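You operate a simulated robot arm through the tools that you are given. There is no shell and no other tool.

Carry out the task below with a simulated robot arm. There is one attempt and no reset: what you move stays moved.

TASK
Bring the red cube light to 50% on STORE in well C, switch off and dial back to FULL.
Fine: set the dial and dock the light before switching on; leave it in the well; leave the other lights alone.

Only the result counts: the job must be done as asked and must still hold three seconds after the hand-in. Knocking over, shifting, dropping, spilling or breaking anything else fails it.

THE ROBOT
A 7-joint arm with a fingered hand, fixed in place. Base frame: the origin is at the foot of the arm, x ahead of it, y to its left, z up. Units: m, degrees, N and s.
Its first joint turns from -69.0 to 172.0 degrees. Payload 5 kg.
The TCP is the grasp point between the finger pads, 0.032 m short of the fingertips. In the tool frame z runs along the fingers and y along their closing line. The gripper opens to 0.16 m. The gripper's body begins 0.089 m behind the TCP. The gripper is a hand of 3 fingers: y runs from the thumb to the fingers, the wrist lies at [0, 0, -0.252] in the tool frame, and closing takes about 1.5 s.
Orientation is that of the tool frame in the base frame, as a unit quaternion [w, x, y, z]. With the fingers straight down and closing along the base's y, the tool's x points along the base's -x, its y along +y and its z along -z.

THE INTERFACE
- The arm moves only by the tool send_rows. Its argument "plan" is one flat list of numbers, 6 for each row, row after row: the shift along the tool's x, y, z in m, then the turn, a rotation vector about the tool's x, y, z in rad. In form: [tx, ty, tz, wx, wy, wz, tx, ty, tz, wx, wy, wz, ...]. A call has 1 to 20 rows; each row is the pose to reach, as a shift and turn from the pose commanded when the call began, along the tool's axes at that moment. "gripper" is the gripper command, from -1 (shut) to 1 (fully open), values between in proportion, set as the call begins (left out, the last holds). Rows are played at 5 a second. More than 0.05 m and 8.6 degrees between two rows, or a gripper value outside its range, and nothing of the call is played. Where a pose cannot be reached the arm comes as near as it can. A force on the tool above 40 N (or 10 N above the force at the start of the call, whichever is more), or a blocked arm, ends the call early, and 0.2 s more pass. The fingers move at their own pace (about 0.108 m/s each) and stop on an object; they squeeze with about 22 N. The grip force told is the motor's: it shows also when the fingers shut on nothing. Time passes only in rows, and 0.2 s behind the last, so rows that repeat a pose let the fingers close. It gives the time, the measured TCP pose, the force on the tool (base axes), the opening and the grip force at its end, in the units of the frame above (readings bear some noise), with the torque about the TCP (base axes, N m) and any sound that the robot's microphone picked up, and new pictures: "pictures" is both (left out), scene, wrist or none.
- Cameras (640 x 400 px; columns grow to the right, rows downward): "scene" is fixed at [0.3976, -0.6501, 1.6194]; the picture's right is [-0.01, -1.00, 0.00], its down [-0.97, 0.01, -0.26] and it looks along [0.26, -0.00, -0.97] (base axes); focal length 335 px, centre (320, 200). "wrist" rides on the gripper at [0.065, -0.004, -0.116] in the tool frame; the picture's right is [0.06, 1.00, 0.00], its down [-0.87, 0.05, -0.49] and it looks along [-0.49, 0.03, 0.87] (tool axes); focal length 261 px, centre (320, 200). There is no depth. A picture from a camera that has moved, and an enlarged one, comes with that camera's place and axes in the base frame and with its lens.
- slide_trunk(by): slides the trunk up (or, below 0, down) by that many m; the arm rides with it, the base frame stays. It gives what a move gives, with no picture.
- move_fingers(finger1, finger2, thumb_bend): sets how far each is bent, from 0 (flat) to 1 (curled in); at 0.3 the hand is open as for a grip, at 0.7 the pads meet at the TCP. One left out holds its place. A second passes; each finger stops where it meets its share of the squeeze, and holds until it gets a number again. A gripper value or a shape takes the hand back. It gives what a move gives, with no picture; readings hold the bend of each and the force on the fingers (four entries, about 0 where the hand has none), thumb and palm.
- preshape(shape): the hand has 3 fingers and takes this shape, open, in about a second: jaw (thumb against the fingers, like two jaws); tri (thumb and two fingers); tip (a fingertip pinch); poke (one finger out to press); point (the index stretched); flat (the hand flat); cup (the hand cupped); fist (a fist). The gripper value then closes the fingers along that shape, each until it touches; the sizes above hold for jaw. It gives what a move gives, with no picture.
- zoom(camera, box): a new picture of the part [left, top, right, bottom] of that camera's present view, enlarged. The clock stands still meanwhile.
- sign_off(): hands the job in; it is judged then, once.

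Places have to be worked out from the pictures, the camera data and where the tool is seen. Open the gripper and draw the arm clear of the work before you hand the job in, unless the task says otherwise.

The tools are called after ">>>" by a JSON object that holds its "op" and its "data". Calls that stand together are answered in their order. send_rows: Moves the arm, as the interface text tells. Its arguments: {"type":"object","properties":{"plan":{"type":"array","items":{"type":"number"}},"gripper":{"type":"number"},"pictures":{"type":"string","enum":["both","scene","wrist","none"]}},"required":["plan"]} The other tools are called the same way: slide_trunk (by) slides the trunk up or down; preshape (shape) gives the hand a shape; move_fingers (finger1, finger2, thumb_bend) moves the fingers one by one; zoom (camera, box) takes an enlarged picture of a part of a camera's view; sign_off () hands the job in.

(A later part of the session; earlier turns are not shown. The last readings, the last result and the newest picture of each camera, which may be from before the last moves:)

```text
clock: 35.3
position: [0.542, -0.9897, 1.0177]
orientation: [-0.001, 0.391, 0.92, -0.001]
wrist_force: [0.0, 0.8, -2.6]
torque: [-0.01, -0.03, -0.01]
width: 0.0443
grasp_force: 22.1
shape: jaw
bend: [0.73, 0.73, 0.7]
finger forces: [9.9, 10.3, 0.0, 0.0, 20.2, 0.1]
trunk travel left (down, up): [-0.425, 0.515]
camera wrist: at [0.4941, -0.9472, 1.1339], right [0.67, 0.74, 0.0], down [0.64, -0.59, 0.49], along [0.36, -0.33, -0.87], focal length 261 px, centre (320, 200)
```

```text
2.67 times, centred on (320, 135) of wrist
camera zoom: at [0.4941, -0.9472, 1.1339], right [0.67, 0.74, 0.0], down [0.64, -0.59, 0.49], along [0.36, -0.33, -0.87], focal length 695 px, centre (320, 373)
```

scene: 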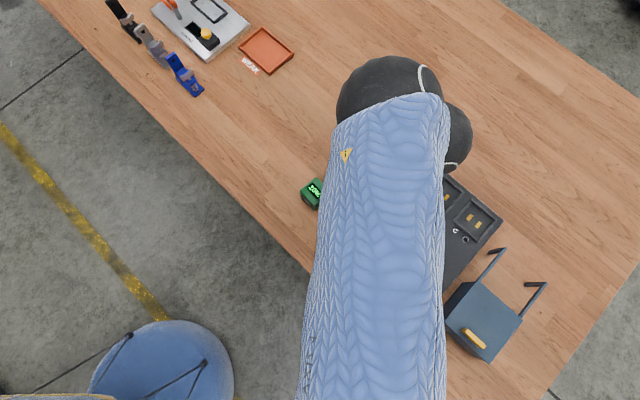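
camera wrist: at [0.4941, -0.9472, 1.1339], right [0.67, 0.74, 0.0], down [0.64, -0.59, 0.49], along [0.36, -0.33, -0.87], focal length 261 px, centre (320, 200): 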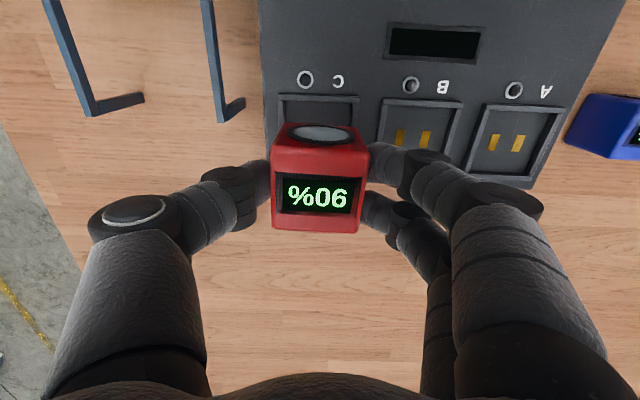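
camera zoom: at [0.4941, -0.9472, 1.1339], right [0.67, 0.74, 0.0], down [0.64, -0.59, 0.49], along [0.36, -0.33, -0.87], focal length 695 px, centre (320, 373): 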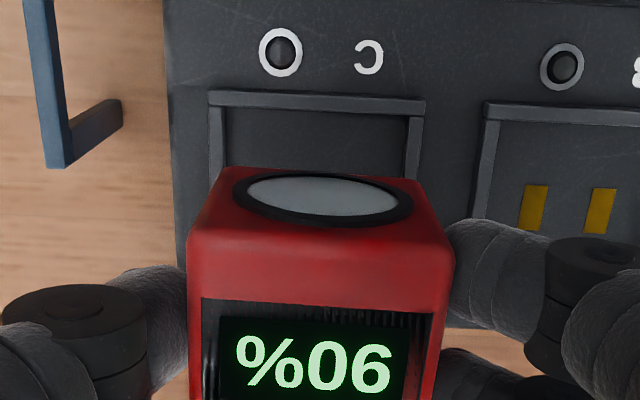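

Well C's inner opening is about 60 mm against the 49 mm cube. The well centre is about 2 mm further out and 2 mm toward the thumb side of the cube. I'll correct that and lower to just above the rim.

>>> {"op": "send_rows", "data": {"plan": [-0.002, -0.002, 0, 0, 0, 0, -0.002, -0.002, 0.02, 0, 0, 0, -0.002, -0.002, 0.038, 0, 0, 0, -0.002, -0.002, 0.053, 0, 0, 0, -0.002, -0.002, 0.053, 0, 0, 0], "pictures": "wrist"}}

>>> {"op": "zoom", "data": {"camera": "wrist", "box": [200, 60, 440, 210]}}

```text
clock: 36.5
position: [0.541, -0.9959, 0.9629]
orientation: [0.001, 0.391, 0.92, 0.0]
wrist_force: [-0.6, 0.4, -1.6]
torque: [-0.02, -0.03, -0.03]
width: 0.0439
grasp_force: 22.6
shape: jaw
bend: [0.73, 0.73, 0.7]
finger forces: [9.9, 10.2, 0.0, 0.0, 20.2, 0.0]
trunk travel left (down, up): [-0.425, 0.515]
camera wrist: at [0.4933, -0.9522, 1.08], right [0.67, 0.74, 0.0], down [0.64, -0.59, 0.49], along [0.36, -0.33, -0.87], focal length 261 px, centre (320, 200)
```

wrist: 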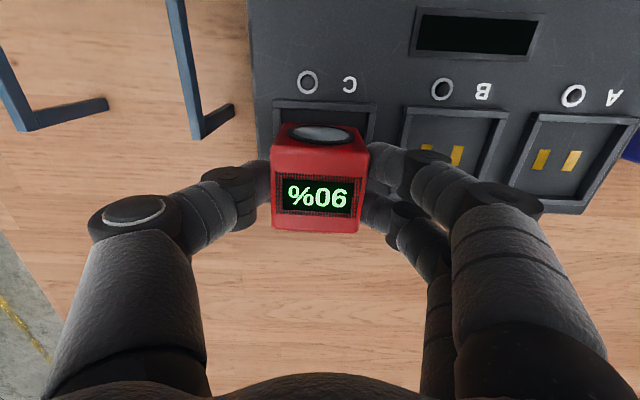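

```text
2.67 times, centred on (320, 135) of wrist
camera zoom: at [0.4933, -0.9522, 1.08], right [0.67, 0.74, 0.0], down [0.64, -0.59, 0.49], along [0.36, -0.33, -0.87], focal length 695 px, centre (320, 373)
```

zoom: 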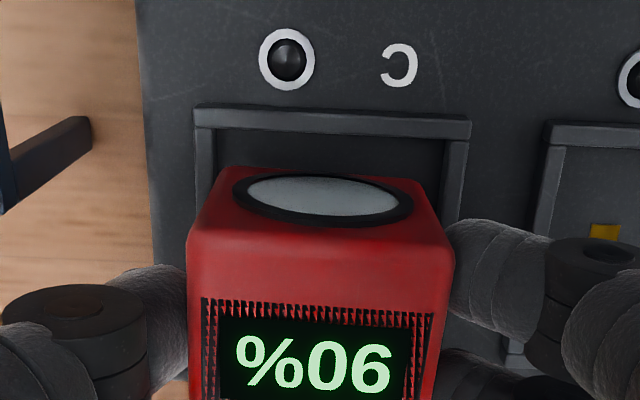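

The well centre is now within 2 mm of the cube centre. I'll nudge 1.5 mm toward the finger side and go down 14 mm, to about rim level.

>>> {"op": "send_rows", "data": {"plan": [0, 0.0015, 0, 0, 0, 0, 0, 0.0015, 0.007, 0, 0, 0, 0, 0.0015, 0.014, 0, 0, 0, 0, 0.0015, 0.014, 0, 0, 0], "pictures": "wrist"}}

>>> {"op": "zoom", "data": {"camera": "wrist", "box": [200, 60, 440, 210]}}

```text
clock: 37.5
position: [0.5418, -0.9941, 0.9502]
orientation: [0.0, 0.39, 0.921, 0.0]
wrist_force: [-0.4, -0.2, -2.2]
torque: [-0.04, 0.01, 0.0]
width: 0.0439
grasp_force: 22.3
shape: jaw
bend: [0.73, 0.73, 0.7]
finger forces: [9.9, 10.1, 0.0, 0.0, 20.1, 0.1]
trunk travel left (down, up): [-0.425, 0.515]
camera wrist: at [0.4945, -0.9501, 1.0653], right [0.67, 0.74, 0.0], down [0.64, -0.59, 0.49], along [0.36, -0.33, -0.87], focal length 261 px, centre (320, 200)
```

wrist: 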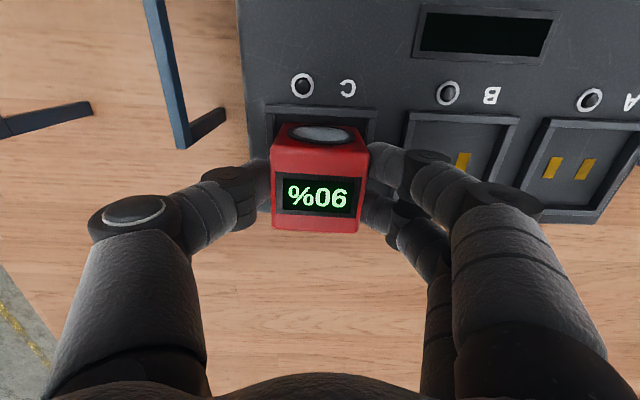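

```text
2.67 times, centred on (320, 135) of wrist
camera zoom: at [0.4945, -0.9501, 1.0653], right [0.67, 0.74, 0.0], down [0.64, -0.59, 0.49], along [0.36, -0.33, -0.87], focal length 695 px, centre (320, 373)
```

zoom: 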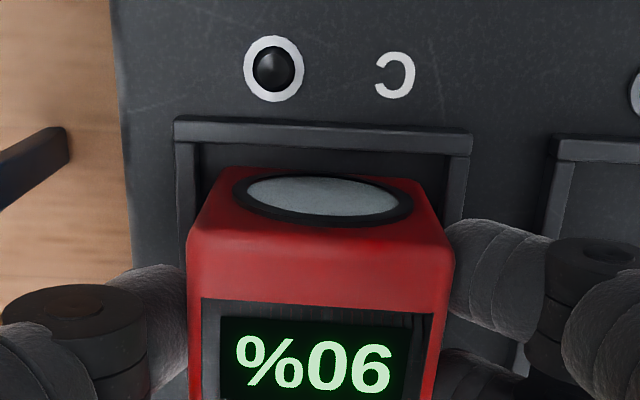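

The cube is centred in the well's opening in both directions. I'll lower it in small steps while watching the vertical force.

>>> {"op": "send_rows", "data": {"plan": [0, 0, 0.002, 0, 0, 0, 0, 0, 0.004, 0, 0, 0, 0, 0, 0.006, 0, 0, 0, 0, 0, 0.006, 0, 0, 0], "pictures": "wrist"}}

>>> {"op": "zoom", "data": {"camera": "wrist", "box": [200, 60, 440, 210]}}

```text
clock: 38.5
position: [0.5425, -0.9936, 0.9466]
orientation: [0.0, 0.39, 0.921, -0.001]
wrist_force: [-0.2, -3.8, 12.9]
torque: [-0.1, 0.03, -0.01]
width: 0.0443
grasp_force: 21.9
shape: jaw
bend: [0.73, 0.73, 0.7]
finger forces: [10.9, 10.9, 0.0, 0.0, 24.2, 0.0]
trunk travel left (down, up): [-0.425, 0.515]
camera wrist: at [0.4944, -0.9499, 1.0618], right [0.67, 0.74, 0.0], down [0.64, -0.59, 0.49], along [0.36, -0.33, -0.87], focal length 261 px, centre (320, 200)
```

wrist: 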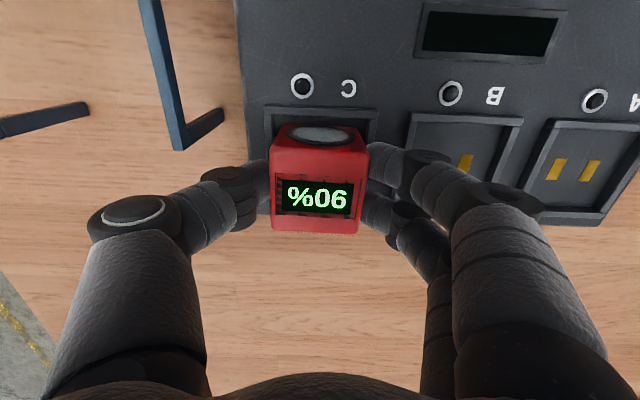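

```text
2.67 times, centred on (320, 135) of wrist
camera zoom: at [0.4944, -0.9499, 1.0618], right [0.67, 0.74, 0.0], down [0.64, -0.59, 0.49], along [0.36, -0.33, -0.87], focal length 695 px, centre (320, 373)
```

zoom: 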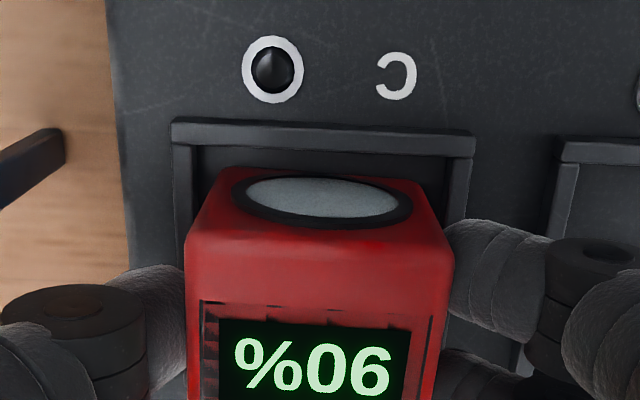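

Contact is felt at TCP z≈0.947, about 15 N upward, which matches the cube bottom reaching the well floor with the cube centred in the rim. I'll ease off the pressure 2.5 mm and release slightly.

>>> {"op": "send_rows", "data": {"plan": [0, 0, -0.0025, 0, 0, 0, 0, 0, -0.0025, 0, 0, 0], "pictures": "none"}}

>>> {"op": "send_rows", "data": {"plan": [0, 0, 0, 0, 0, 0, 0, 0, 0, 0, 0, 0, 0, 0, 0, 0, 0, 0, 0, 0, 0, 0, 0, 0, 0, 0, 0, 0, 0, 0], "gripper": -0.2, "pictures": "wrist"}}

>>> {"op": "zoom", "data": {"camera": "wrist", "box": [200, 60, 440, 210]}}

```text
clock: 39.1
position: [0.5434, -0.9933, 0.9469]
orientation: [0.0, 0.389, 0.921, 0.0]
wrist_force: [0.8, -1.1, 3.2]
torque: [-0.06, -0.01, -0.01]
width: 0.0442
grasp_force: 22.4
shape: jaw
bend: [0.73, 0.73, 0.7]
finger forces: [11.0, 11.1, 0.2, 0.1, 22.8, 0.0]
trunk travel left (down, up): [-0.425, 0.515]
```

```text
clock: 40.3
position: [0.5428, -0.9932, 0.9466]
orientation: [0.0, 0.389, 0.921, 0.0]
wrist_force: [-0.3, -0.4, 0.2]
torque: [0.01, -0.04, -0.05]
width: 0.0636
grasp_force: 0.0
shape: jaw
bend: [0.73, 0.73, 0.7]
finger forces: [0.0, 0.0, 0.0, 0.1, 0.0, 0.0]
trunk travel left (down, up): [-0.425, 0.515]
camera wrist: at [0.4946, -0.9503, 1.0627], right [0.67, 0.74, 0.0], down [0.64, -0.59, 0.49], along [0.36, -0.33, -0.87], focal length 261 px, centre (320, 200)
```

wrist: 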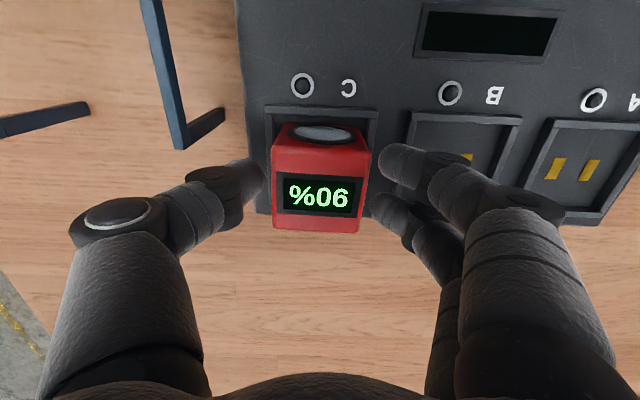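

```text
2.67 times, centred on (320, 135) of wrist
camera zoom: at [0.4946, -0.9503, 1.0627], right [0.67, 0.74, 0.0], down [0.64, -0.59, 0.49], along [0.36, -0.33, -0.87], focal length 695 px, centre (320, 373)
```

zoom: 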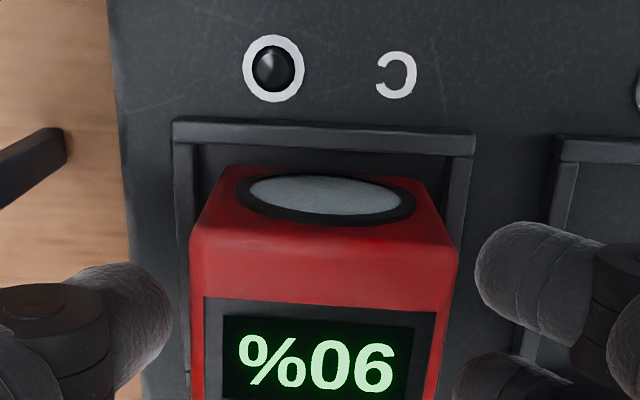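

The cube is released and still upright. I'll rise straight up to see how it sits in the well.

>>> {"op": "send_rows", "data": {"plan": [0, 0, -0.01, 0, 0, 0, 0, 0, -0.03, 0, 0, 0, 0, 0, -0.06, 0, 0, 0, 0, 0, -0.1, 0, 0, 0, 0, 0, -0.1, 0, 0, 0], "pictures": "both"}}

>>> {"op": "zoom", "data": {"camera": "wrist", "box": [220, 40, 420, 165]}}

```text
clock: 41.5
position: [0.5425, -0.9962, 1.0465]
orientation: [-0.001, 0.389, 0.921, 0.002]
wrist_force: [0.1, -0.7, -1.0]
torque: [-0.01, 0.0, -0.01]
width: 0.0635
grasp_force: 0.0
shape: jaw
bend: [0.73, 0.73, 0.7]
finger forces: [0.0, 0.0, 0.0, 0.0, 0.1, 0.1]
trunk travel left (down, up): [-0.425, 0.515]
camera wrist: at [0.4943, -0.9526, 1.1614], right [0.67, 0.74, 0.0], down [0.64, -0.59, 0.49], along [0.36, -0.33, -0.87], focal length 261 px, centre (320, 200)
```

scene: 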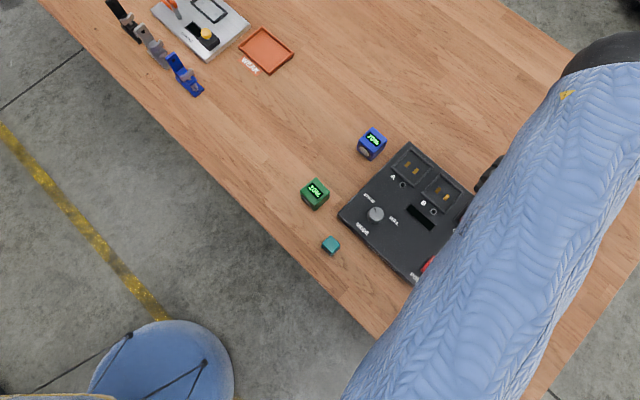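
wrist: 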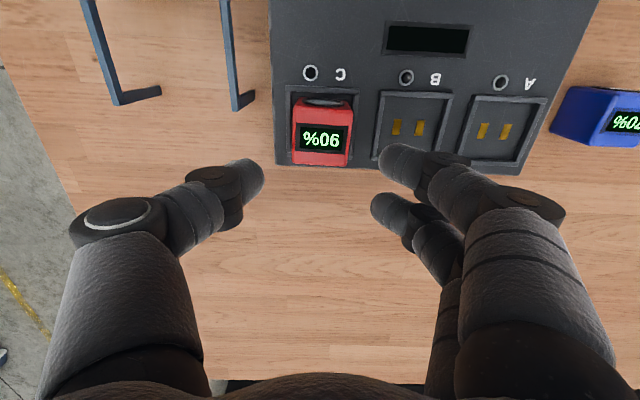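

```text
3.20 times, centred on (320, 102) of wrist
camera zoom: at [0.4943, -0.9526, 1.1614], right [0.67, 0.74, 0.0], down [0.64, -0.59, 0.49], along [0.36, -0.33, -0.87], focal length 834 px, centre (320, 512)
```

zoom: 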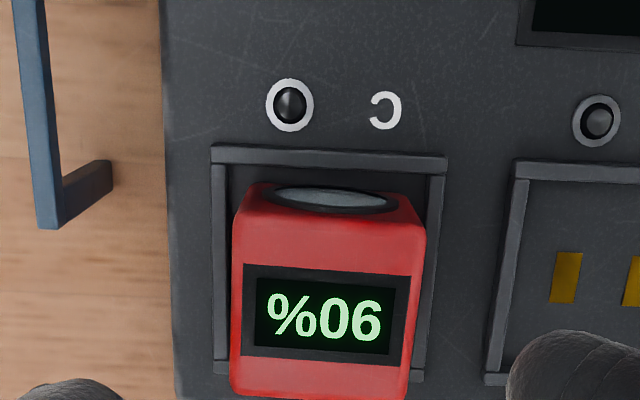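

The red cube sits centred in well C. The rocker is at about (0.441, -0.885) with its I side toward the robot and raised, so it is off, and the blue stand is close on its right. I'll move to hover high above the rocker.

>>> {"op": "send_rows", "data": {"plan": [0.02, 0.0005, -0.02, 0, 0, 0, 0.05, 0.001, -0.035, 0, 0, 0, 0.085, 0.002, -0.035, 0, 0, 0, 0.12, 0.003, -0.035, 0, 0, 0, 0.1493, 0.0035, -0.035, 0, 0, 0, 0.1493, 0.0035, -0.035, 0, 0, 0], "pictures": "both"}}

>>> {"op": "preshape", "data": {"shape": "poke"}}

>>> {"op": "zoom", "data": {"camera": "wrist", "box": [0, 0, 640, 400]}}

```text
clock: 42.9
position: [0.4408, -0.8852, 1.0813]
orientation: [0.0, 0.39, 0.921, 0.0]
wrist_force: [-0.6, 0.1, -0.3]
torque: [-0.03, 0.01, 0.0]
width: 0.0637
grasp_force: 0.0
shape: jaw
bend: [0.73, 0.73, 0.7]
finger forces: [0.0, 0.0, 0.0, 0.1, 0.0, 0.1]
trunk travel left (down, up): [-0.425, 0.515]
camera wrist: at [0.3928, -0.8423, 1.1977], right [0.67, 0.74, 0.0], down [0.64, -0.59, 0.49], along [0.36, -0.33, -0.87], focal length 261 px, centre (320, 200)
```

scene: 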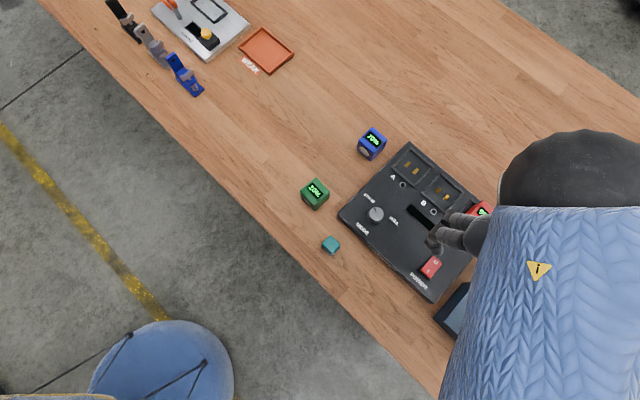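
wrist: 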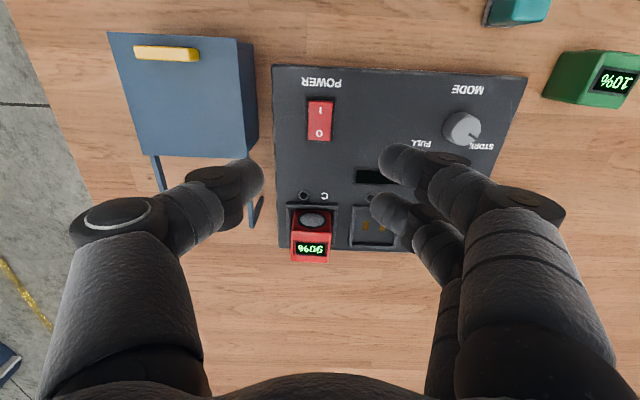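

```text
clock: 43.8
position: [0.4398, -0.8859, 1.0822]
orientation: [0.001, 0.389, 0.921, 0.0]
wrist_force: [0.0, 0.5, -0.5]
torque: [-0.04, 0.01, -0.01]
width: 0.0
grasp_force: 0.0
shape: poke
bend: [1.0, 1.0, 0.46]
finger forces: [0.0, 0.0, 0.1, 0.0, 0.0, 0.1]
trunk travel left (down, up): [-0.425, 0.515]
```

```text
1.00 times, centred on (320, 200) of wrist (not enlarged: the box is as wide or as high as the picture)
camera zoom: at [0.3927, -0.8421, 1.1983], right [0.67, 0.74, 0.0], down [0.64, -0.59, 0.49], along [0.36, -0.33, -0.87], focal length 261 px, centre (320, 200)
```

zoom: 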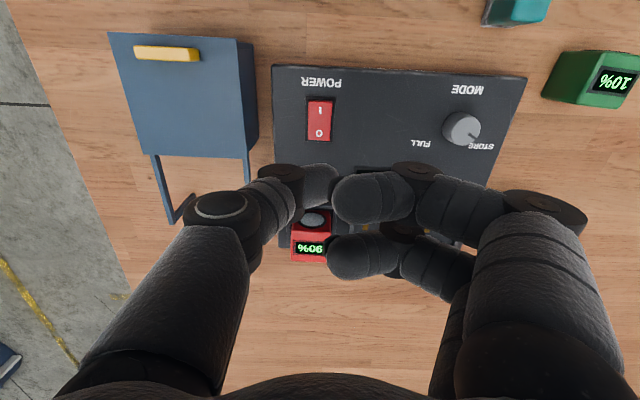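

In poke shape the two fingers curl in and the thumb is the one left out. I'll zoom in to find its tip.

>>> {"op": "zoom", "data": {"camera": "wrist", "box": [240, 130, 440, 255]}}

>>> {"op": "zoom", "data": {"camera": "scene", "box": [380, 170, 540, 270]}}

```text
3.20 times, centred on (340, 192) of wrist
camera zoom: at [0.3927, -0.8421, 1.1983], right [0.67, 0.74, 0.0], down [0.64, -0.59, 0.49], along [0.36, -0.33, -0.87], focal length 834 px, centre (256, 224)
```

zoom: 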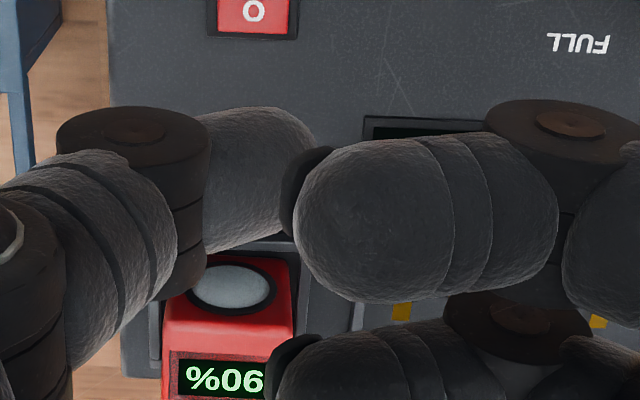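

```text
4.00 times, centred on (460, 220) of scene
camera zoom: at [0.3976, -0.6501, 1.6194], right [-0.01, -1.0, 0.0], down [-0.97, 0.01, -0.26], along [0.26, 0.0, -0.97], focal length 1340 px, centre (-240, 120)
```

zoom: 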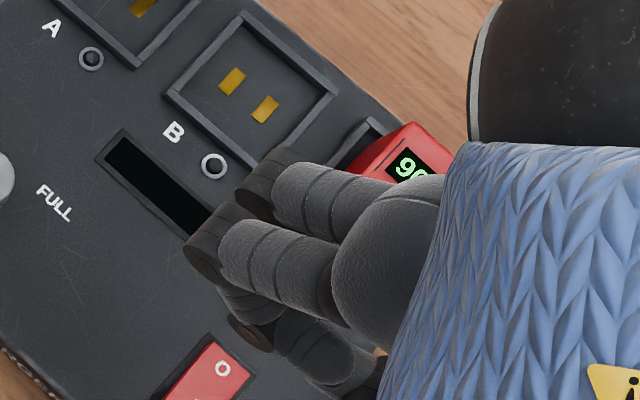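

It isn't clear yet which finger presses. I'll open the shape fully with the gripper command and look again.

>>> {"op": "send_rows", "data": {"plan": [0, 0, 0, 0, 0, 0, 0, 0, 0, 0, 0, 0, 0, 0, 0, 0, 0, 0, 0, 0, 0, 0, 0, 0, 0, 0, 0, 0, 0, 0], "gripper": 1, "pictures": "wrist"}}

>>> {"op": "zoom", "data": {"camera": "scene", "box": [380, 170, 540, 270]}}

```text
clock: 45.0
position: [0.4409, -0.8847, 1.0815]
orientation: [0.0, 0.39, 0.921, 0.0]
wrist_force: [0.5, -0.4, -0.6]
torque: [0.02, 0.01, 0.02]
width: 0.0
grasp_force: 0.2
shape: poke
bend: [1.0, 1.0, 0.46]
finger forces: [0.0, 0.0, 0.1, 0.1, 0.1, 0.0]
trunk travel left (down, up): [-0.425, 0.515]
camera wrist: at [0.3928, -0.8421, 1.1983], right [0.67, 0.74, 0.0], down [0.64, -0.59, 0.49], along [0.36, -0.33, -0.87], focal length 261 px, centre (320, 200)
```

wrist: 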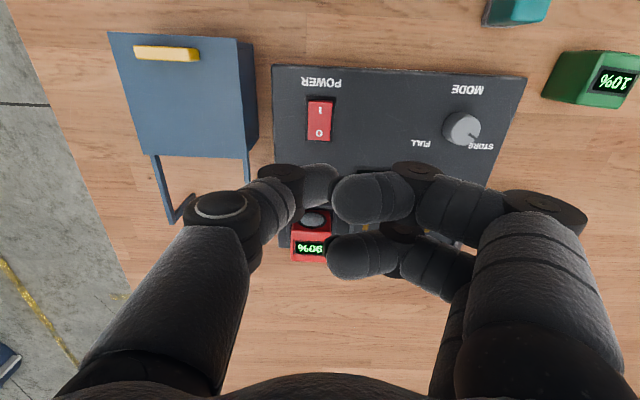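

```text
4.00 times, centred on (460, 220) of scene
camera zoom: at [0.3976, -0.6501, 1.6194], right [-0.01, -1.0, 0.0], down [-0.97, 0.01, -0.26], along [0.26, 0.0, -0.97], focal length 1340 px, centre (-240, 120)
```

zoom: 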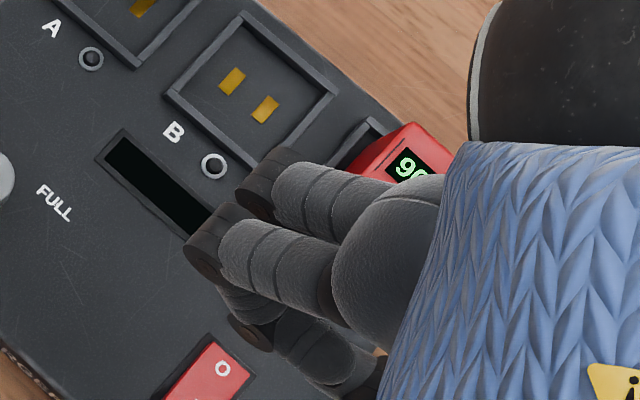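

Poke leaves the thumb tip partly hidden behind the curled fingers. I'll try the "point" shape instead and compare.

>>> {"op": "preshape", "data": {"shape": "point"}}

>>> {"op": "zoom", "data": {"camera": "wrist", "box": [0, 0, 640, 400]}}

>>> {"op": "zoom", "data": {"camera": "scene", "box": [380, 170, 540, 270]}}

```text
clock: 45.9
position: [0.4418, -0.8847, 1.0811]
orientation: [0.001, 0.39, 0.921, -0.001]
wrist_force: [1.0, -1.3, -0.2]
torque: [-0.02, 0.0, -0.02]
width: 0.0
grasp_force: 0.1
shape: point
bend: [0.36, 1.0, 0.43]
finger forces: [0.0, 0.1, 0.1, 0.1, 0.0, 0.0]
trunk travel left (down, up): [-0.425, 0.515]
```

```text
1.00 times, centred on (320, 200) of wrist (not enlarged: the box is as wide or as high as the picture)
camera zoom: at [0.3928, -0.8421, 1.1982], right [0.67, 0.74, 0.0], down [0.64, -0.59, 0.49], along [0.36, -0.33, -0.87], focal length 261 px, centre (320, 200)
```

zoom: 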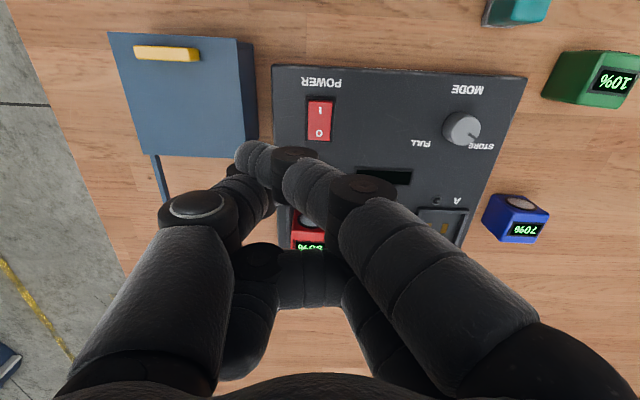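

```text
4.00 times, centred on (460, 220) of scene
camera zoom: at [0.3976, -0.6501, 1.6194], right [-0.01, -1.0, 0.0], down [-0.97, 0.01, -0.26], along [0.26, 0.0, -0.97], focal length 1340 px, centre (-240, 120)
```

zoom: 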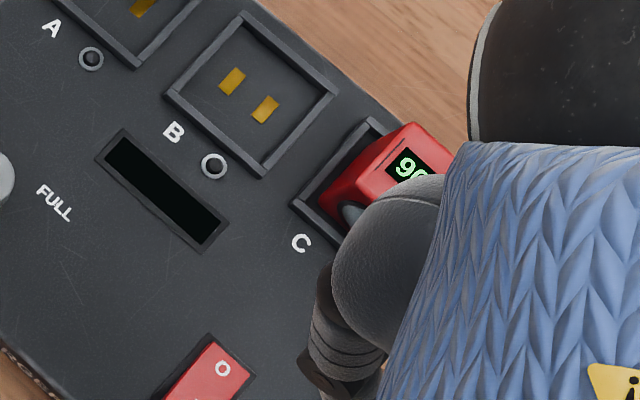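

"Point" stretches one finger well below the rest and slants it toward the rocker, keeping everything else clear of the blue stand. I'll zoom in to find its tip exactly.

>>> {"op": "zoom", "data": {"camera": "wrist", "box": [200, 90, 360, 190]}}

>>> {"op": "zoom", "data": {"camera": "wrist", "box": [180, 130, 420, 280]}}

```text
4.00 times, centred on (280, 140) of wrist
camera zoom: at [0.3928, -0.8421, 1.1982], right [0.67, 0.74, 0.0], down [0.64, -0.59, 0.49], along [0.36, -0.33, -0.87], focal length 1043 px, centre (480, 440)
```

zoom: 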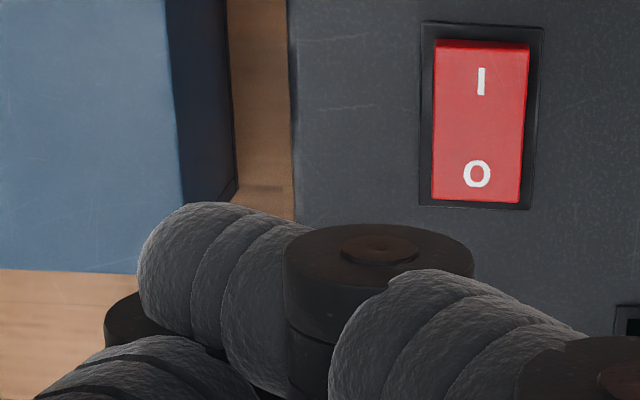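

```text
2.67 times, centred on (300, 205) of wrist
camera zoom: at [0.3928, -0.8421, 1.1982], right [0.67, 0.74, 0.0], down [0.64, -0.59, 0.49], along [0.36, -0.33, -0.87], focal length 695 px, centre (373, 187)
```

zoom: 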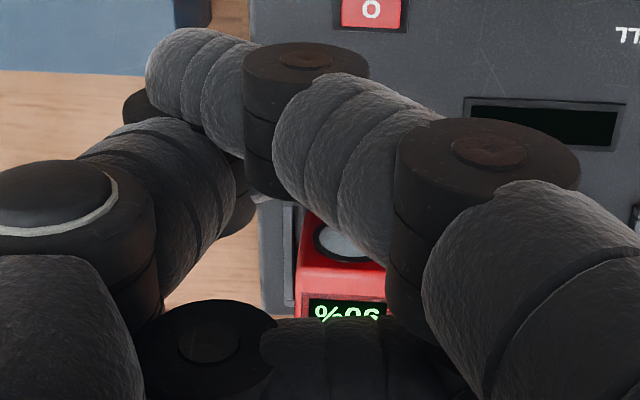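

The pointing finger is still curved, so its lowest point is unclear. I'll straighten finger 1 fully and keep the others curled, then look again.

>>> {"op": "move_fingers", "data": {"finger1": 0, "finger2": 1}}

>>> {"op": "zoom", "data": {"camera": "wrist", "box": [0, 0, 640, 400]}}

>>> {"op": "zoom", "data": {"camera": "scene", "box": [380, 170, 540, 270]}}

```text
clock: 46.9
position: [0.441, -0.8856, 1.0823]
orientation: [0.0, 0.39, 0.921, 0.0]
wrist_force: [-0.1, 0.2, 0.8]
torque: [0.0, -0.01, 0.0]
width: 0.0114
grasp_force: 0.0
shape: fingers
bend: [0.39, 1.0, 0.49]
finger forces: [0.0, 0.0, 0.1, 0.0, 0.0, 0.0]
trunk travel left (down, up): [-0.425, 0.515]
```

```text
1.00 times, centred on (320, 200) of wrist (not enlarged: the box is as wide or as high as the picture)
camera zoom: at [0.3928, -0.8421, 1.1983], right [0.67, 0.74, 0.0], down [0.64, -0.59, 0.49], along [0.36, -0.33, -0.87], focal length 261 px, centre (320, 200)
```

zoom: 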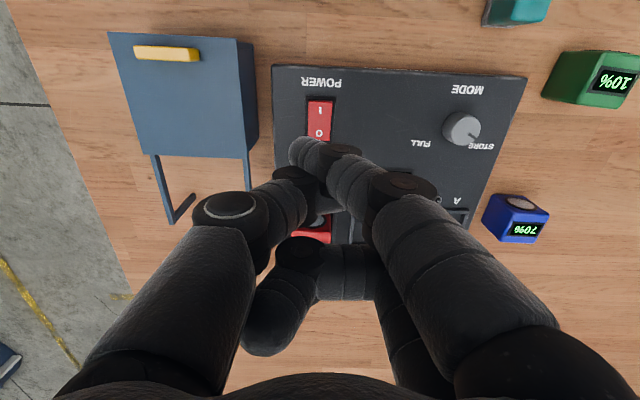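

```text
4.00 times, centred on (460, 220) of scene
camera zoom: at [0.3976, -0.6501, 1.6194], right [-0.01, -1.0, 0.0], down [-0.97, 0.01, -0.26], along [0.26, 0.0, -0.97], focal length 1340 px, centre (-240, 120)
```

zoom: 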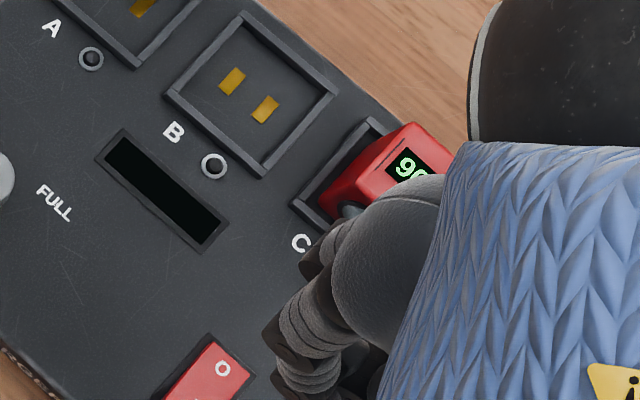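

Finger 1 reads 0.39 and its tip has moved toward the hand's centre line, so it may still be moving. I'll let another second pass with the same setting.

>>> {"op": "move_fingers", "data": {"finger1": 0}}

>>> {"op": "zoom", "data": {"camera": "wrist", "box": [160, 80, 480, 280]}}

```text
clock: 47.9
position: [0.4407, -0.8848, 1.0828]
orientation: [0.001, 0.39, 0.921, 0.0]
wrist_force: [-0.8, -0.5, -0.6]
torque: [0.03, 0.0, -0.01]
width: 0.0117
grasp_force: 0.0
shape: fingers
bend: [0.42, 1.0, 0.49]
finger forces: [0.1, 0.1, 0.0, 0.0, 0.0, 0.0]
trunk travel left (down, up): [-0.425, 0.515]
```

```text
2.00 times, centred on (320, 180) of wrist
camera zoom: at [0.3928, -0.8421, 1.1983], right [0.67, 0.74, 0.0], down [0.64, -0.59, 0.49], along [0.36, -0.33, -0.87], focal length 521 px, centre (320, 240)
```

zoom: 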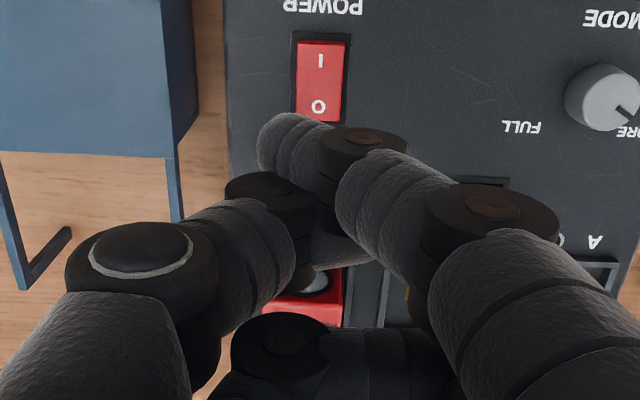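

Straightening finger 1 is blocked by the thumb, so I'll go back to the compact poke shape. I'll turn the hand +90° so the thumb points toward the robot and stays clear of the stand.

>>> {"op": "preshape", "data": {"shape": "poke"}}

>>> {"op": "send_rows", "data": {"plan": [0, 0, 0, 0, 0, 0.131, 0, 0, 0, 0, 0, 0.262, 0, 0, 0, 0, 0, 0.393, 0, 0, 0, 0, 0, 0.524, 0, 0, 0, 0, 0, 0.655, 0, 0, 0, 0, 0, 0.786, 0, 0, 0, 0, 0, 0.917, 0, 0, 0, 0, 0, 1.048, 0, 0, 0, 0, 0, 1.179, 0, 0, 0, 0, 0, 1.31, 0, 0, 0, 0, 0, 1.441, 0, 0, 0, 0, 0, 1.571, 0, 0, 0, 0, 0, 1.571], "pictures": "both"}}

```text
clock: 48.8
position: [0.4413, -0.8844, 1.0818]
orientation: [0.0, 0.39, 0.921, 0.0]
wrist_force: [-0.5, 0.3, 0.6]
torque: [-0.01, 0.01, -0.02]
width: 0.0002
grasp_force: 0.0
shape: poke
bend: [0.94, 1.0, 1.0]
finger forces: [0.1, 0.0, 0.0, 0.0, 0.1, 0.0]
trunk travel left (down, up): [-0.425, 0.515]
```

```text
clock: 51.6
position: [0.4421, -0.8834, 1.0818]
orientation: [0.0, 0.927, 0.374, 0.001]
wrist_force: [0.3, 0.0, 0.5]
torque: [0.01, 0.02, 0.0]
width: 0.0
grasp_force: 0.0
shape: poke
bend: [0.94, 1.0, 1.0]
finger forces: [0.0, 0.0, 0.0, 0.0, 0.0, 0.0]
trunk travel left (down, up): [-0.425, 0.515]
camera wrist: at [0.4857, -0.8364, 1.1978], right [0.74, -0.67, 0.0], down [-0.59, -0.64, 0.49], along [-0.33, -0.36, -0.87], focal length 261 px, centre (320, 200)
```

scene: 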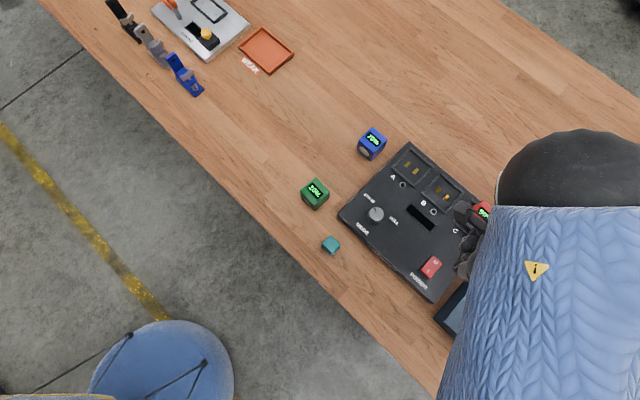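
wrist: 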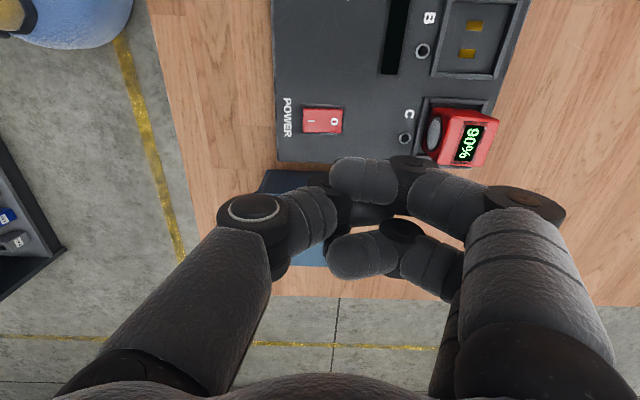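

Now everything is curled, because the fingers interlocked on the way. I'll reset to an open jaw, then leave only finger 1 straight and curl the other two.

>>> {"op": "preshape", "data": {"shape": "jaw"}}

>>> {"op": "move_fingers", "data": {"finger1": 0, "finger2": 1, "thumb_bend": 0.3}}

>>> {"op": "move_fingers", "data": {"thumb_bend": 1}}

>>> {"op": "zoom", "data": {"camera": "wrist", "box": [0, 0, 640, 400]}}

>>> {"op": "zoom", "data": {"camera": "scene", "box": [380, 170, 540, 270]}}

```text
clock: 52.5
position: [0.4409, -0.8842, 1.0817]
orientation: [0.001, 0.927, 0.375, 0.0]
wrist_force: [0.1, -0.3, -0.7]
torque: [0.02, -0.01, -0.01]
width: 0.0281
grasp_force: 0.1
shape: jaw
bend: [0.71, 0.3, 0.49]
finger forces: [0.0, 0.1, 0.0, 0.1, 0.1, 0.0]
trunk travel left (down, up): [-0.425, 0.515]
```

```text
clock: 53.5
position: [0.4418, -0.8845, 1.0827]
orientation: [0.0, 0.927, 0.375, 0.0]
wrist_force: [0.0, 0.0, 0.0]
torque: [0.0, 0.02, 0.01]
width: 0.0061
grasp_force: 0.0
shape: fingers
bend: [0.56, 0.73, 0.52]
finger forces: [0.0, 0.1, 0.0, 0.0, 0.1, 0.1]
trunk travel left (down, up): [-0.425, 0.515]
```

```text
clock: 54.5
position: [0.4407, -0.8842, 1.0818]
orientation: [0.0, 0.927, 0.376, 0.0]
wrist_force: [0.4, -0.6, -0.3]
torque: [0.02, -0.02, -0.05]
width: 0.0058
grasp_force: 0.0
shape: fingers
bend: [0.89, 0.9, 0.91]
finger forces: [0.0, 0.1, 0.1, 0.0, 0.0, 0.0]
trunk travel left (down, up): [-0.425, 0.515]
```

```text
1.00 times, centred on (320, 200) of wrist (not enlarged: the box is as wide or as high as the picture)
camera zoom: at [0.4856, -0.8364, 1.1978], right [0.74, -0.67, 0.0], down [-0.59, -0.64, 0.49], along [-0.33, -0.36, -0.87], focal length 261 px, centre (320, 200)
```

zoom: 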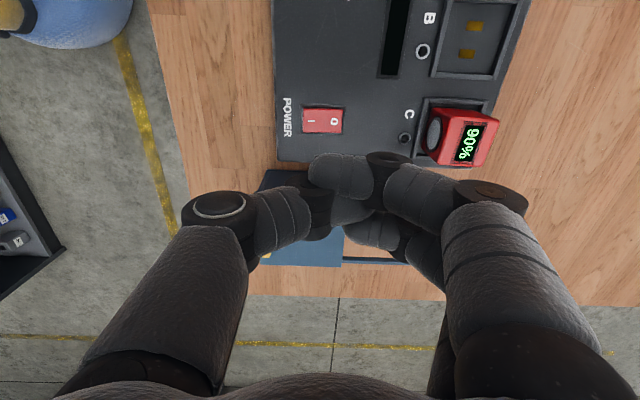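

```text
4.00 times, centred on (460, 220) of scene
camera zoom: at [0.3976, -0.6501, 1.6194], right [-0.01, -1.0, 0.0], down [-0.97, 0.01, -0.26], along [0.26, 0.0, -0.97], focal length 1340 px, centre (-240, 120)
```

zoom: 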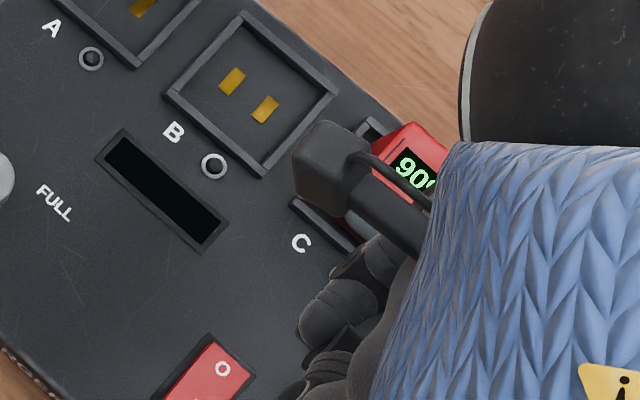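

Finger 1 and the thumb have hooked behind each other. I'll untangle them step by step: curl finger 1 in fully, swing the thumb out, then open the rest.

>>> {"op": "move_fingers", "data": {"finger1": 1, "finger2": 0.3, "thumb_bend": 0.8}}

>>> {"op": "move_fingers", "data": {"thumb_bend": 0}}

>>> {"op": "zoom", "data": {"camera": "wrist", "box": [0, 0, 640, 400]}}

```text
clock: 55.5
position: [0.4419, -0.8827, 1.082]
orientation: [0.0, 0.927, 0.375, -0.001]
wrist_force: [-0.8, -0.1, -0.7]
torque: [-0.01, 0.01, 0.0]
width: 0.0078
grasp_force: 0.0
shape: fingers
bend: [0.83, 0.3, 0.79]
finger forces: [0.1, 0.0, 0.2, 0.0, 0.0, 0.0]
trunk travel left (down, up): [-0.425, 0.515]
```

```text
clock: 56.5
position: [0.4423, -0.8838, 1.0825]
orientation: [0.0, 0.927, 0.375, 0.0]
wrist_force: [-0.1, 0.3, 0.0]
torque: [0.01, 0.01, -0.01]
width: 0.0067
grasp_force: 0.1
shape: fingers
bend: [0.77, 0.3, 0.78]
finger forces: [0.0, 0.0, 0.0, 0.0, 0.0, 0.0]
trunk travel left (down, up): [-0.425, 0.515]
```

```text
1.00 times, centred on (320, 200) of wrist (not enlarged: the box is as wide or as high as the picture)
camera zoom: at [0.4856, -0.8364, 1.1978], right [0.74, -0.67, 0.0], down [-0.59, -0.64, 0.49], along [-0.33, -0.36, -0.87], focal length 261 px, centre (320, 200)
```

zoom: 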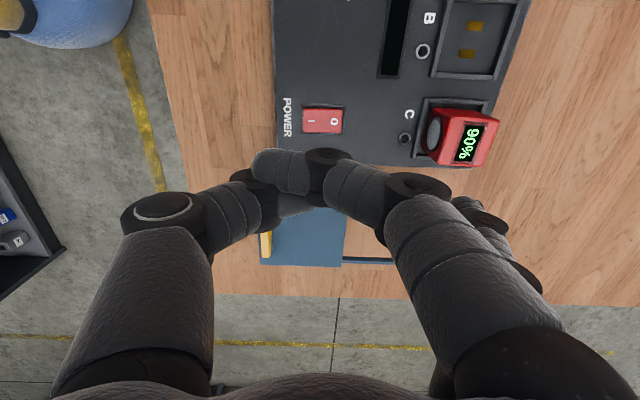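

They're still hooked. The "flat" shape may spread the digits differently and free them, and at this height it is safe to try.

>>> {"op": "preshape", "data": {"shape": "fist"}}

>>> {"op": "preshape", "data": {"shape": "flat"}}

>>> {"op": "zoom", "data": {"camera": "wrist", "box": [0, 0, 640, 400]}}

```text
clock: 57.4
position: [0.4418, -0.8849, 1.0825]
orientation: [0.001, 0.927, 0.376, 0.0]
wrist_force: [-0.4, -0.9, 0.3]
torque: [0.01, 0.0, 0.0]
width: 0.0
grasp_force: 0.0
shape: fist
bend: [0.73, 0.76, 0.61]
finger forces: [0.0, 0.0, 0.1, 0.0, 0.0, 0.0]
trunk travel left (down, up): [-0.425, 0.515]
```

```text
clock: 58.3
position: [0.4423, -0.8856, 1.0819]
orientation: [0.0, 0.927, 0.375, 0.0]
wrist_force: [1.2, 0.1, 0.4]
torque: [-0.01, 0.03, 0.03]
width: 0.1524
grasp_force: 0.0
shape: flat
bend: [0.31, 0.31, 0.19]
finger forces: [0.1, 0.1, 0.0, 0.0, 0.0, 0.0]
trunk travel left (down, up): [-0.425, 0.515]
```

```text
1.00 times, centred on (320, 200) of wrist (not enlarged: the box is as wide or as high as the picture)
camera zoom: at [0.4856, -0.8364, 1.1978], right [0.74, -0.67, 0.0], down [-0.59, -0.64, 0.49], along [-0.33, -0.36, -0.87], focal length 261 px, centre (320, 200)
```

zoom: 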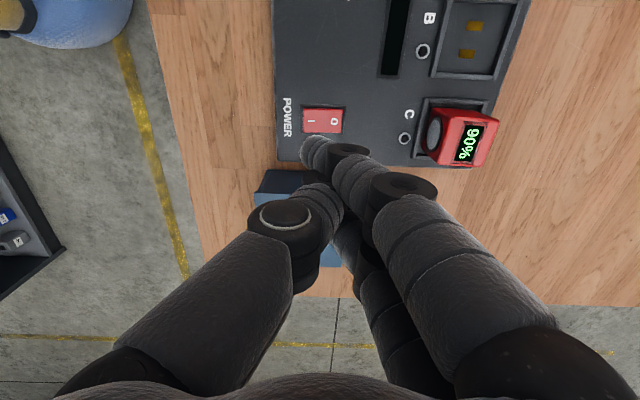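

They have come apart and the digits are now extending. I'll let the shape finish and look.

>>> {"op": "send_rows", "data": {"plan": [0, 0, 0, 0, 0, 0, 0, 0, 0, 0, 0, 0, 0, 0, 0, 0, 0, 0, 0, 0, 0, 0, 0, 0, 0, 0, 0, 0, 0, 0], "pictures": "wrist"}}

```text
clock: 59.5
position: [0.4402, -0.8849, 1.0819]
orientation: [0.0, 0.927, 0.375, 0.001]
wrist_force: [1.1, -0.2, 0.3]
torque: [0.03, 0.04, 0.05]
width: 0.1525
grasp_force: 0.0
shape: flat
bend: [0.29, 0.29, 0.19]
finger forces: [0.0, 0.0, 0.0, 0.1, 0.1, 0.0]
trunk travel left (down, up): [-0.425, 0.515]
camera wrist: at [0.4856, -0.8364, 1.1978], right [0.74, -0.67, 0.0], down [-0.59, -0.64, 0.49], along [-0.33, -0.36, -0.87], focal length 261 px, centre (320, 200)
```

wrist: 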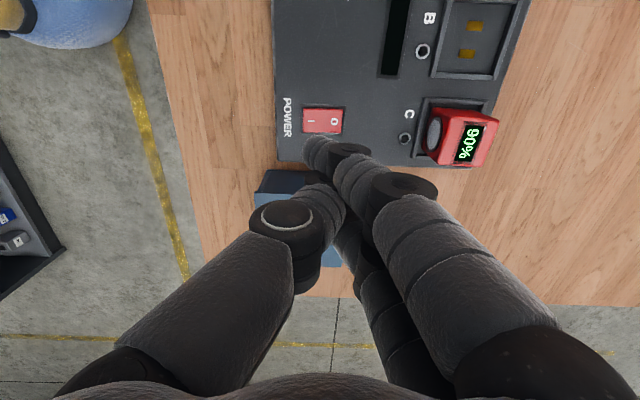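

The digits look free of each other now. I'll return to the open jaw to confirm normal motion.

>>> {"op": "preshape", "data": {"shape": "jaw"}}

>>> {"op": "send_rows", "data": {"plan": [0, 0, 0, 0, 0, 0, 0, 0, 0, 0, 0, 0, 0, 0, 0, 0, 0, 0, 0, 0, 0, 0, 0, 0, 0, 0, 0, 0, 0, 0], "gripper": 1, "pictures": "wrist"}}

```text
clock: 60.4
position: [0.4415, -0.8834, 1.0821]
orientation: [0.0, 0.927, 0.375, 0.0]
wrist_force: [-0.1, -0.5, 0.0]
torque: [0.0, -0.03, -0.03]
width: 0.0
grasp_force: 0.1
shape: jaw
bend: [0.6, 0.6, 0.44]
finger forces: [0.0, 0.0, 0.1, 0.1, 0.0, 0.1]
trunk travel left (down, up): [-0.425, 0.515]
```

```text
clock: 61.6
position: [0.4418, -0.8838, 1.0815]
orientation: [0.0, 0.927, 0.375, 0.001]
wrist_force: [-0.1, 0.0, -0.8]
torque: [-0.02, 0.02, 0.05]
width: 0.0001
grasp_force: 0.1
shape: jaw
bend: [0.6, 0.6, 0.44]
finger forces: [0.0, 0.0, 0.0, 0.0, 0.1, 0.0]
trunk travel left (down, up): [-0.425, 0.515]
camera wrist: at [0.4856, -0.8364, 1.1978], right [0.74, -0.67, 0.0], down [-0.59, -0.64, 0.49], along [-0.33, -0.36, -0.87], focal length 261 px, centre (320, 200)
```

wrist: 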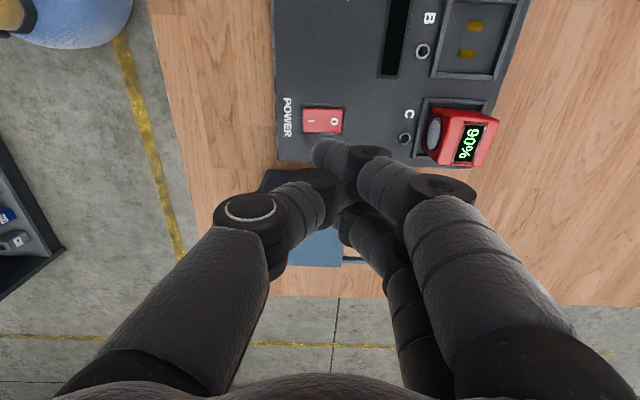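

The thumb and fingers are still blocking each other (width 0, thumb 0.44). I'll zoom in to see how they're crossed.

>>> {"op": "zoom", "data": {"camera": "wrist", "box": [200, 110, 480, 285]}}

>>> {"op": "zoom", "data": {"camera": "scene", "box": [420, 190, 500, 290]}}

```text
2.29 times, centred on (340, 198) of wrist
camera zoom: at [0.4856, -0.8364, 1.1978], right [0.74, -0.67, 0.0], down [-0.59, -0.64, 0.49], along [-0.33, -0.36, -0.87], focal length 596 px, centre (274, 206)
```

zoom: 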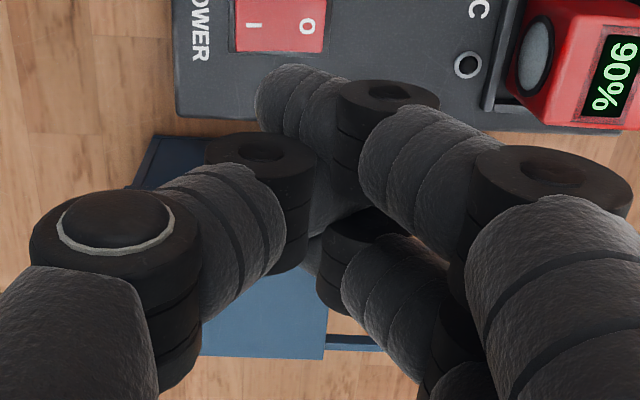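

```text
4.00 times, centred on (460, 240) of scene
camera zoom: at [0.3976, -0.6501, 1.6194], right [-0.01, -1.0, 0.0], down [-0.97, 0.01, -0.26], along [0.26, 0.0, -0.97], focal length 1340 px, centre (-240, 40)
```

zoom: 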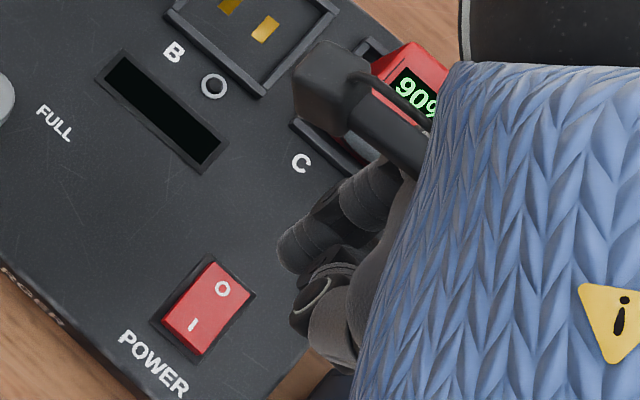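

The thumb now lies on the palm side of both fingers. Curling the thumb up while the fingers open should separate them.

>>> {"op": "move_fingers", "data": {"finger1": 0, "finger2": 0, "thumb_bend": 1}}

>>> {"op": "move_fingers", "data": {"finger1": 0, "finger2": 0, "thumb_bend": 1}}

>>> {"op": "zoom", "data": {"camera": "wrist", "box": [0, 0, 640, 400]}}

```text
clock: 62.6
position: [0.4412, -0.884, 1.0825]
orientation: [0.0, 0.927, 0.375, 0.0]
wrist_force: [0.6, -1.5, -0.8]
torque: [0.0, -0.04, 0.01]
width: 0.0065
grasp_force: 0.1
shape: fingers
bend: [0.56, 0.56, 0.62]
finger forces: [0.1, 0.1, 0.1, 0.1, 0.0, 0.0]
trunk travel left (down, up): [-0.425, 0.515]
```

```text
clock: 63.6
position: [0.4412, -0.8846, 1.0826]
orientation: [0.0, 0.927, 0.375, 0.0]
wrist_force: [-0.1, -0.1, -0.3]
torque: [0.02, 0.0, 0.0]
width: 0.0066
grasp_force: 0.1
shape: fingers
bend: [0.58, 0.59, 0.63]
finger forces: [0.0, 0.0, 0.0, 0.1, 0.0, 0.0]
trunk travel left (down, up): [-0.425, 0.515]
```

```text
1.00 times, centred on (320, 200) of wrist (not enlarged: the box is as wide or as high as the picture)
camera zoom: at [0.4856, -0.8364, 1.1978], right [0.74, -0.67, 0.0], down [-0.59, -0.64, 0.49], along [-0.33, -0.36, -0.87], focal length 261 px, centre (320, 200)
```

zoom: 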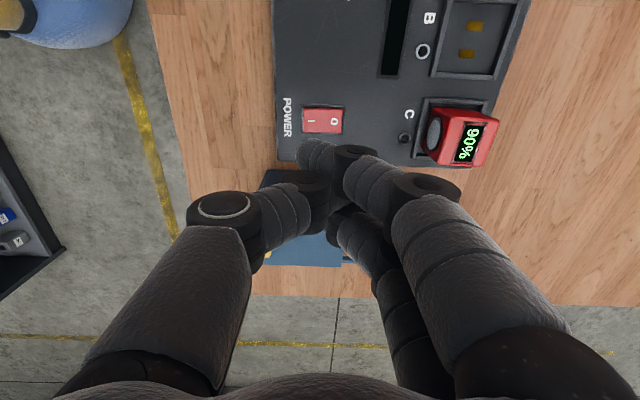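

Still locked together. I'll curl all three fully first, see which lies outermost, and open that one first.

>>> {"op": "move_fingers", "data": {"finger1": 1, "finger2": 1, "thumb_bend": 1}}

>>> {"op": "move_fingers", "data": {"finger1": 1, "finger2": 1, "thumb_bend": 1}}

>>> {"op": "zoom", "data": {"camera": "wrist", "box": [160, 100, 480, 300]}}

```text
clock: 64.6
position: [0.4411, -0.8849, 1.0812]
orientation: [0.0, 0.927, 0.376, 0.0]
wrist_force: [0.8, -0.4, -0.4]
torque: [-0.01, 0.02, -0.01]
width: 0.0093
grasp_force: 0.0
shape: fingers
bend: [0.82, 0.81, 0.83]
finger forces: [0.0, 0.0, 0.0, 0.0, 0.0, 0.0]
trunk travel left (down, up): [-0.425, 0.515]
```

```text
clock: 65.6
position: [0.4416, -0.8848, 1.0816]
orientation: [0.0, 0.927, 0.375, 0.0]
wrist_force: [0.2, -0.2, -0.1]
torque: [0.01, -0.03, 0.02]
width: 0.0094
grasp_force: 0.1
shape: fingers
bend: [0.82, 0.82, 0.84]
finger forces: [0.0, 0.0, 0.0, 0.1, 0.0, 0.0]
trunk travel left (down, up): [-0.425, 0.515]
```

```text
2.00 times, centred on (320, 200) of wrist
camera zoom: at [0.4856, -0.8364, 1.1978], right [0.74, -0.67, 0.0], down [-0.59, -0.64, 0.49], along [-0.33, -0.36, -0.87], focal length 521 px, centre (320, 200)
```

zoom: 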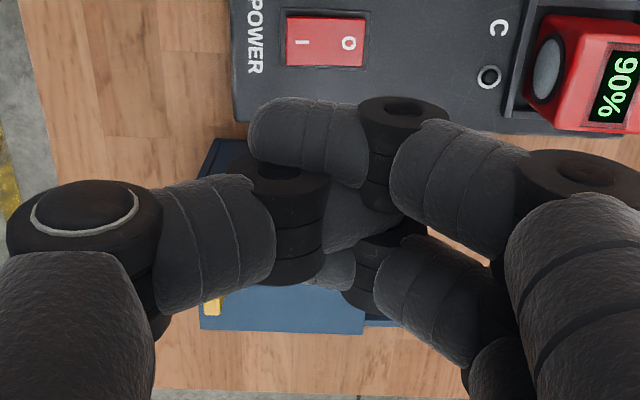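

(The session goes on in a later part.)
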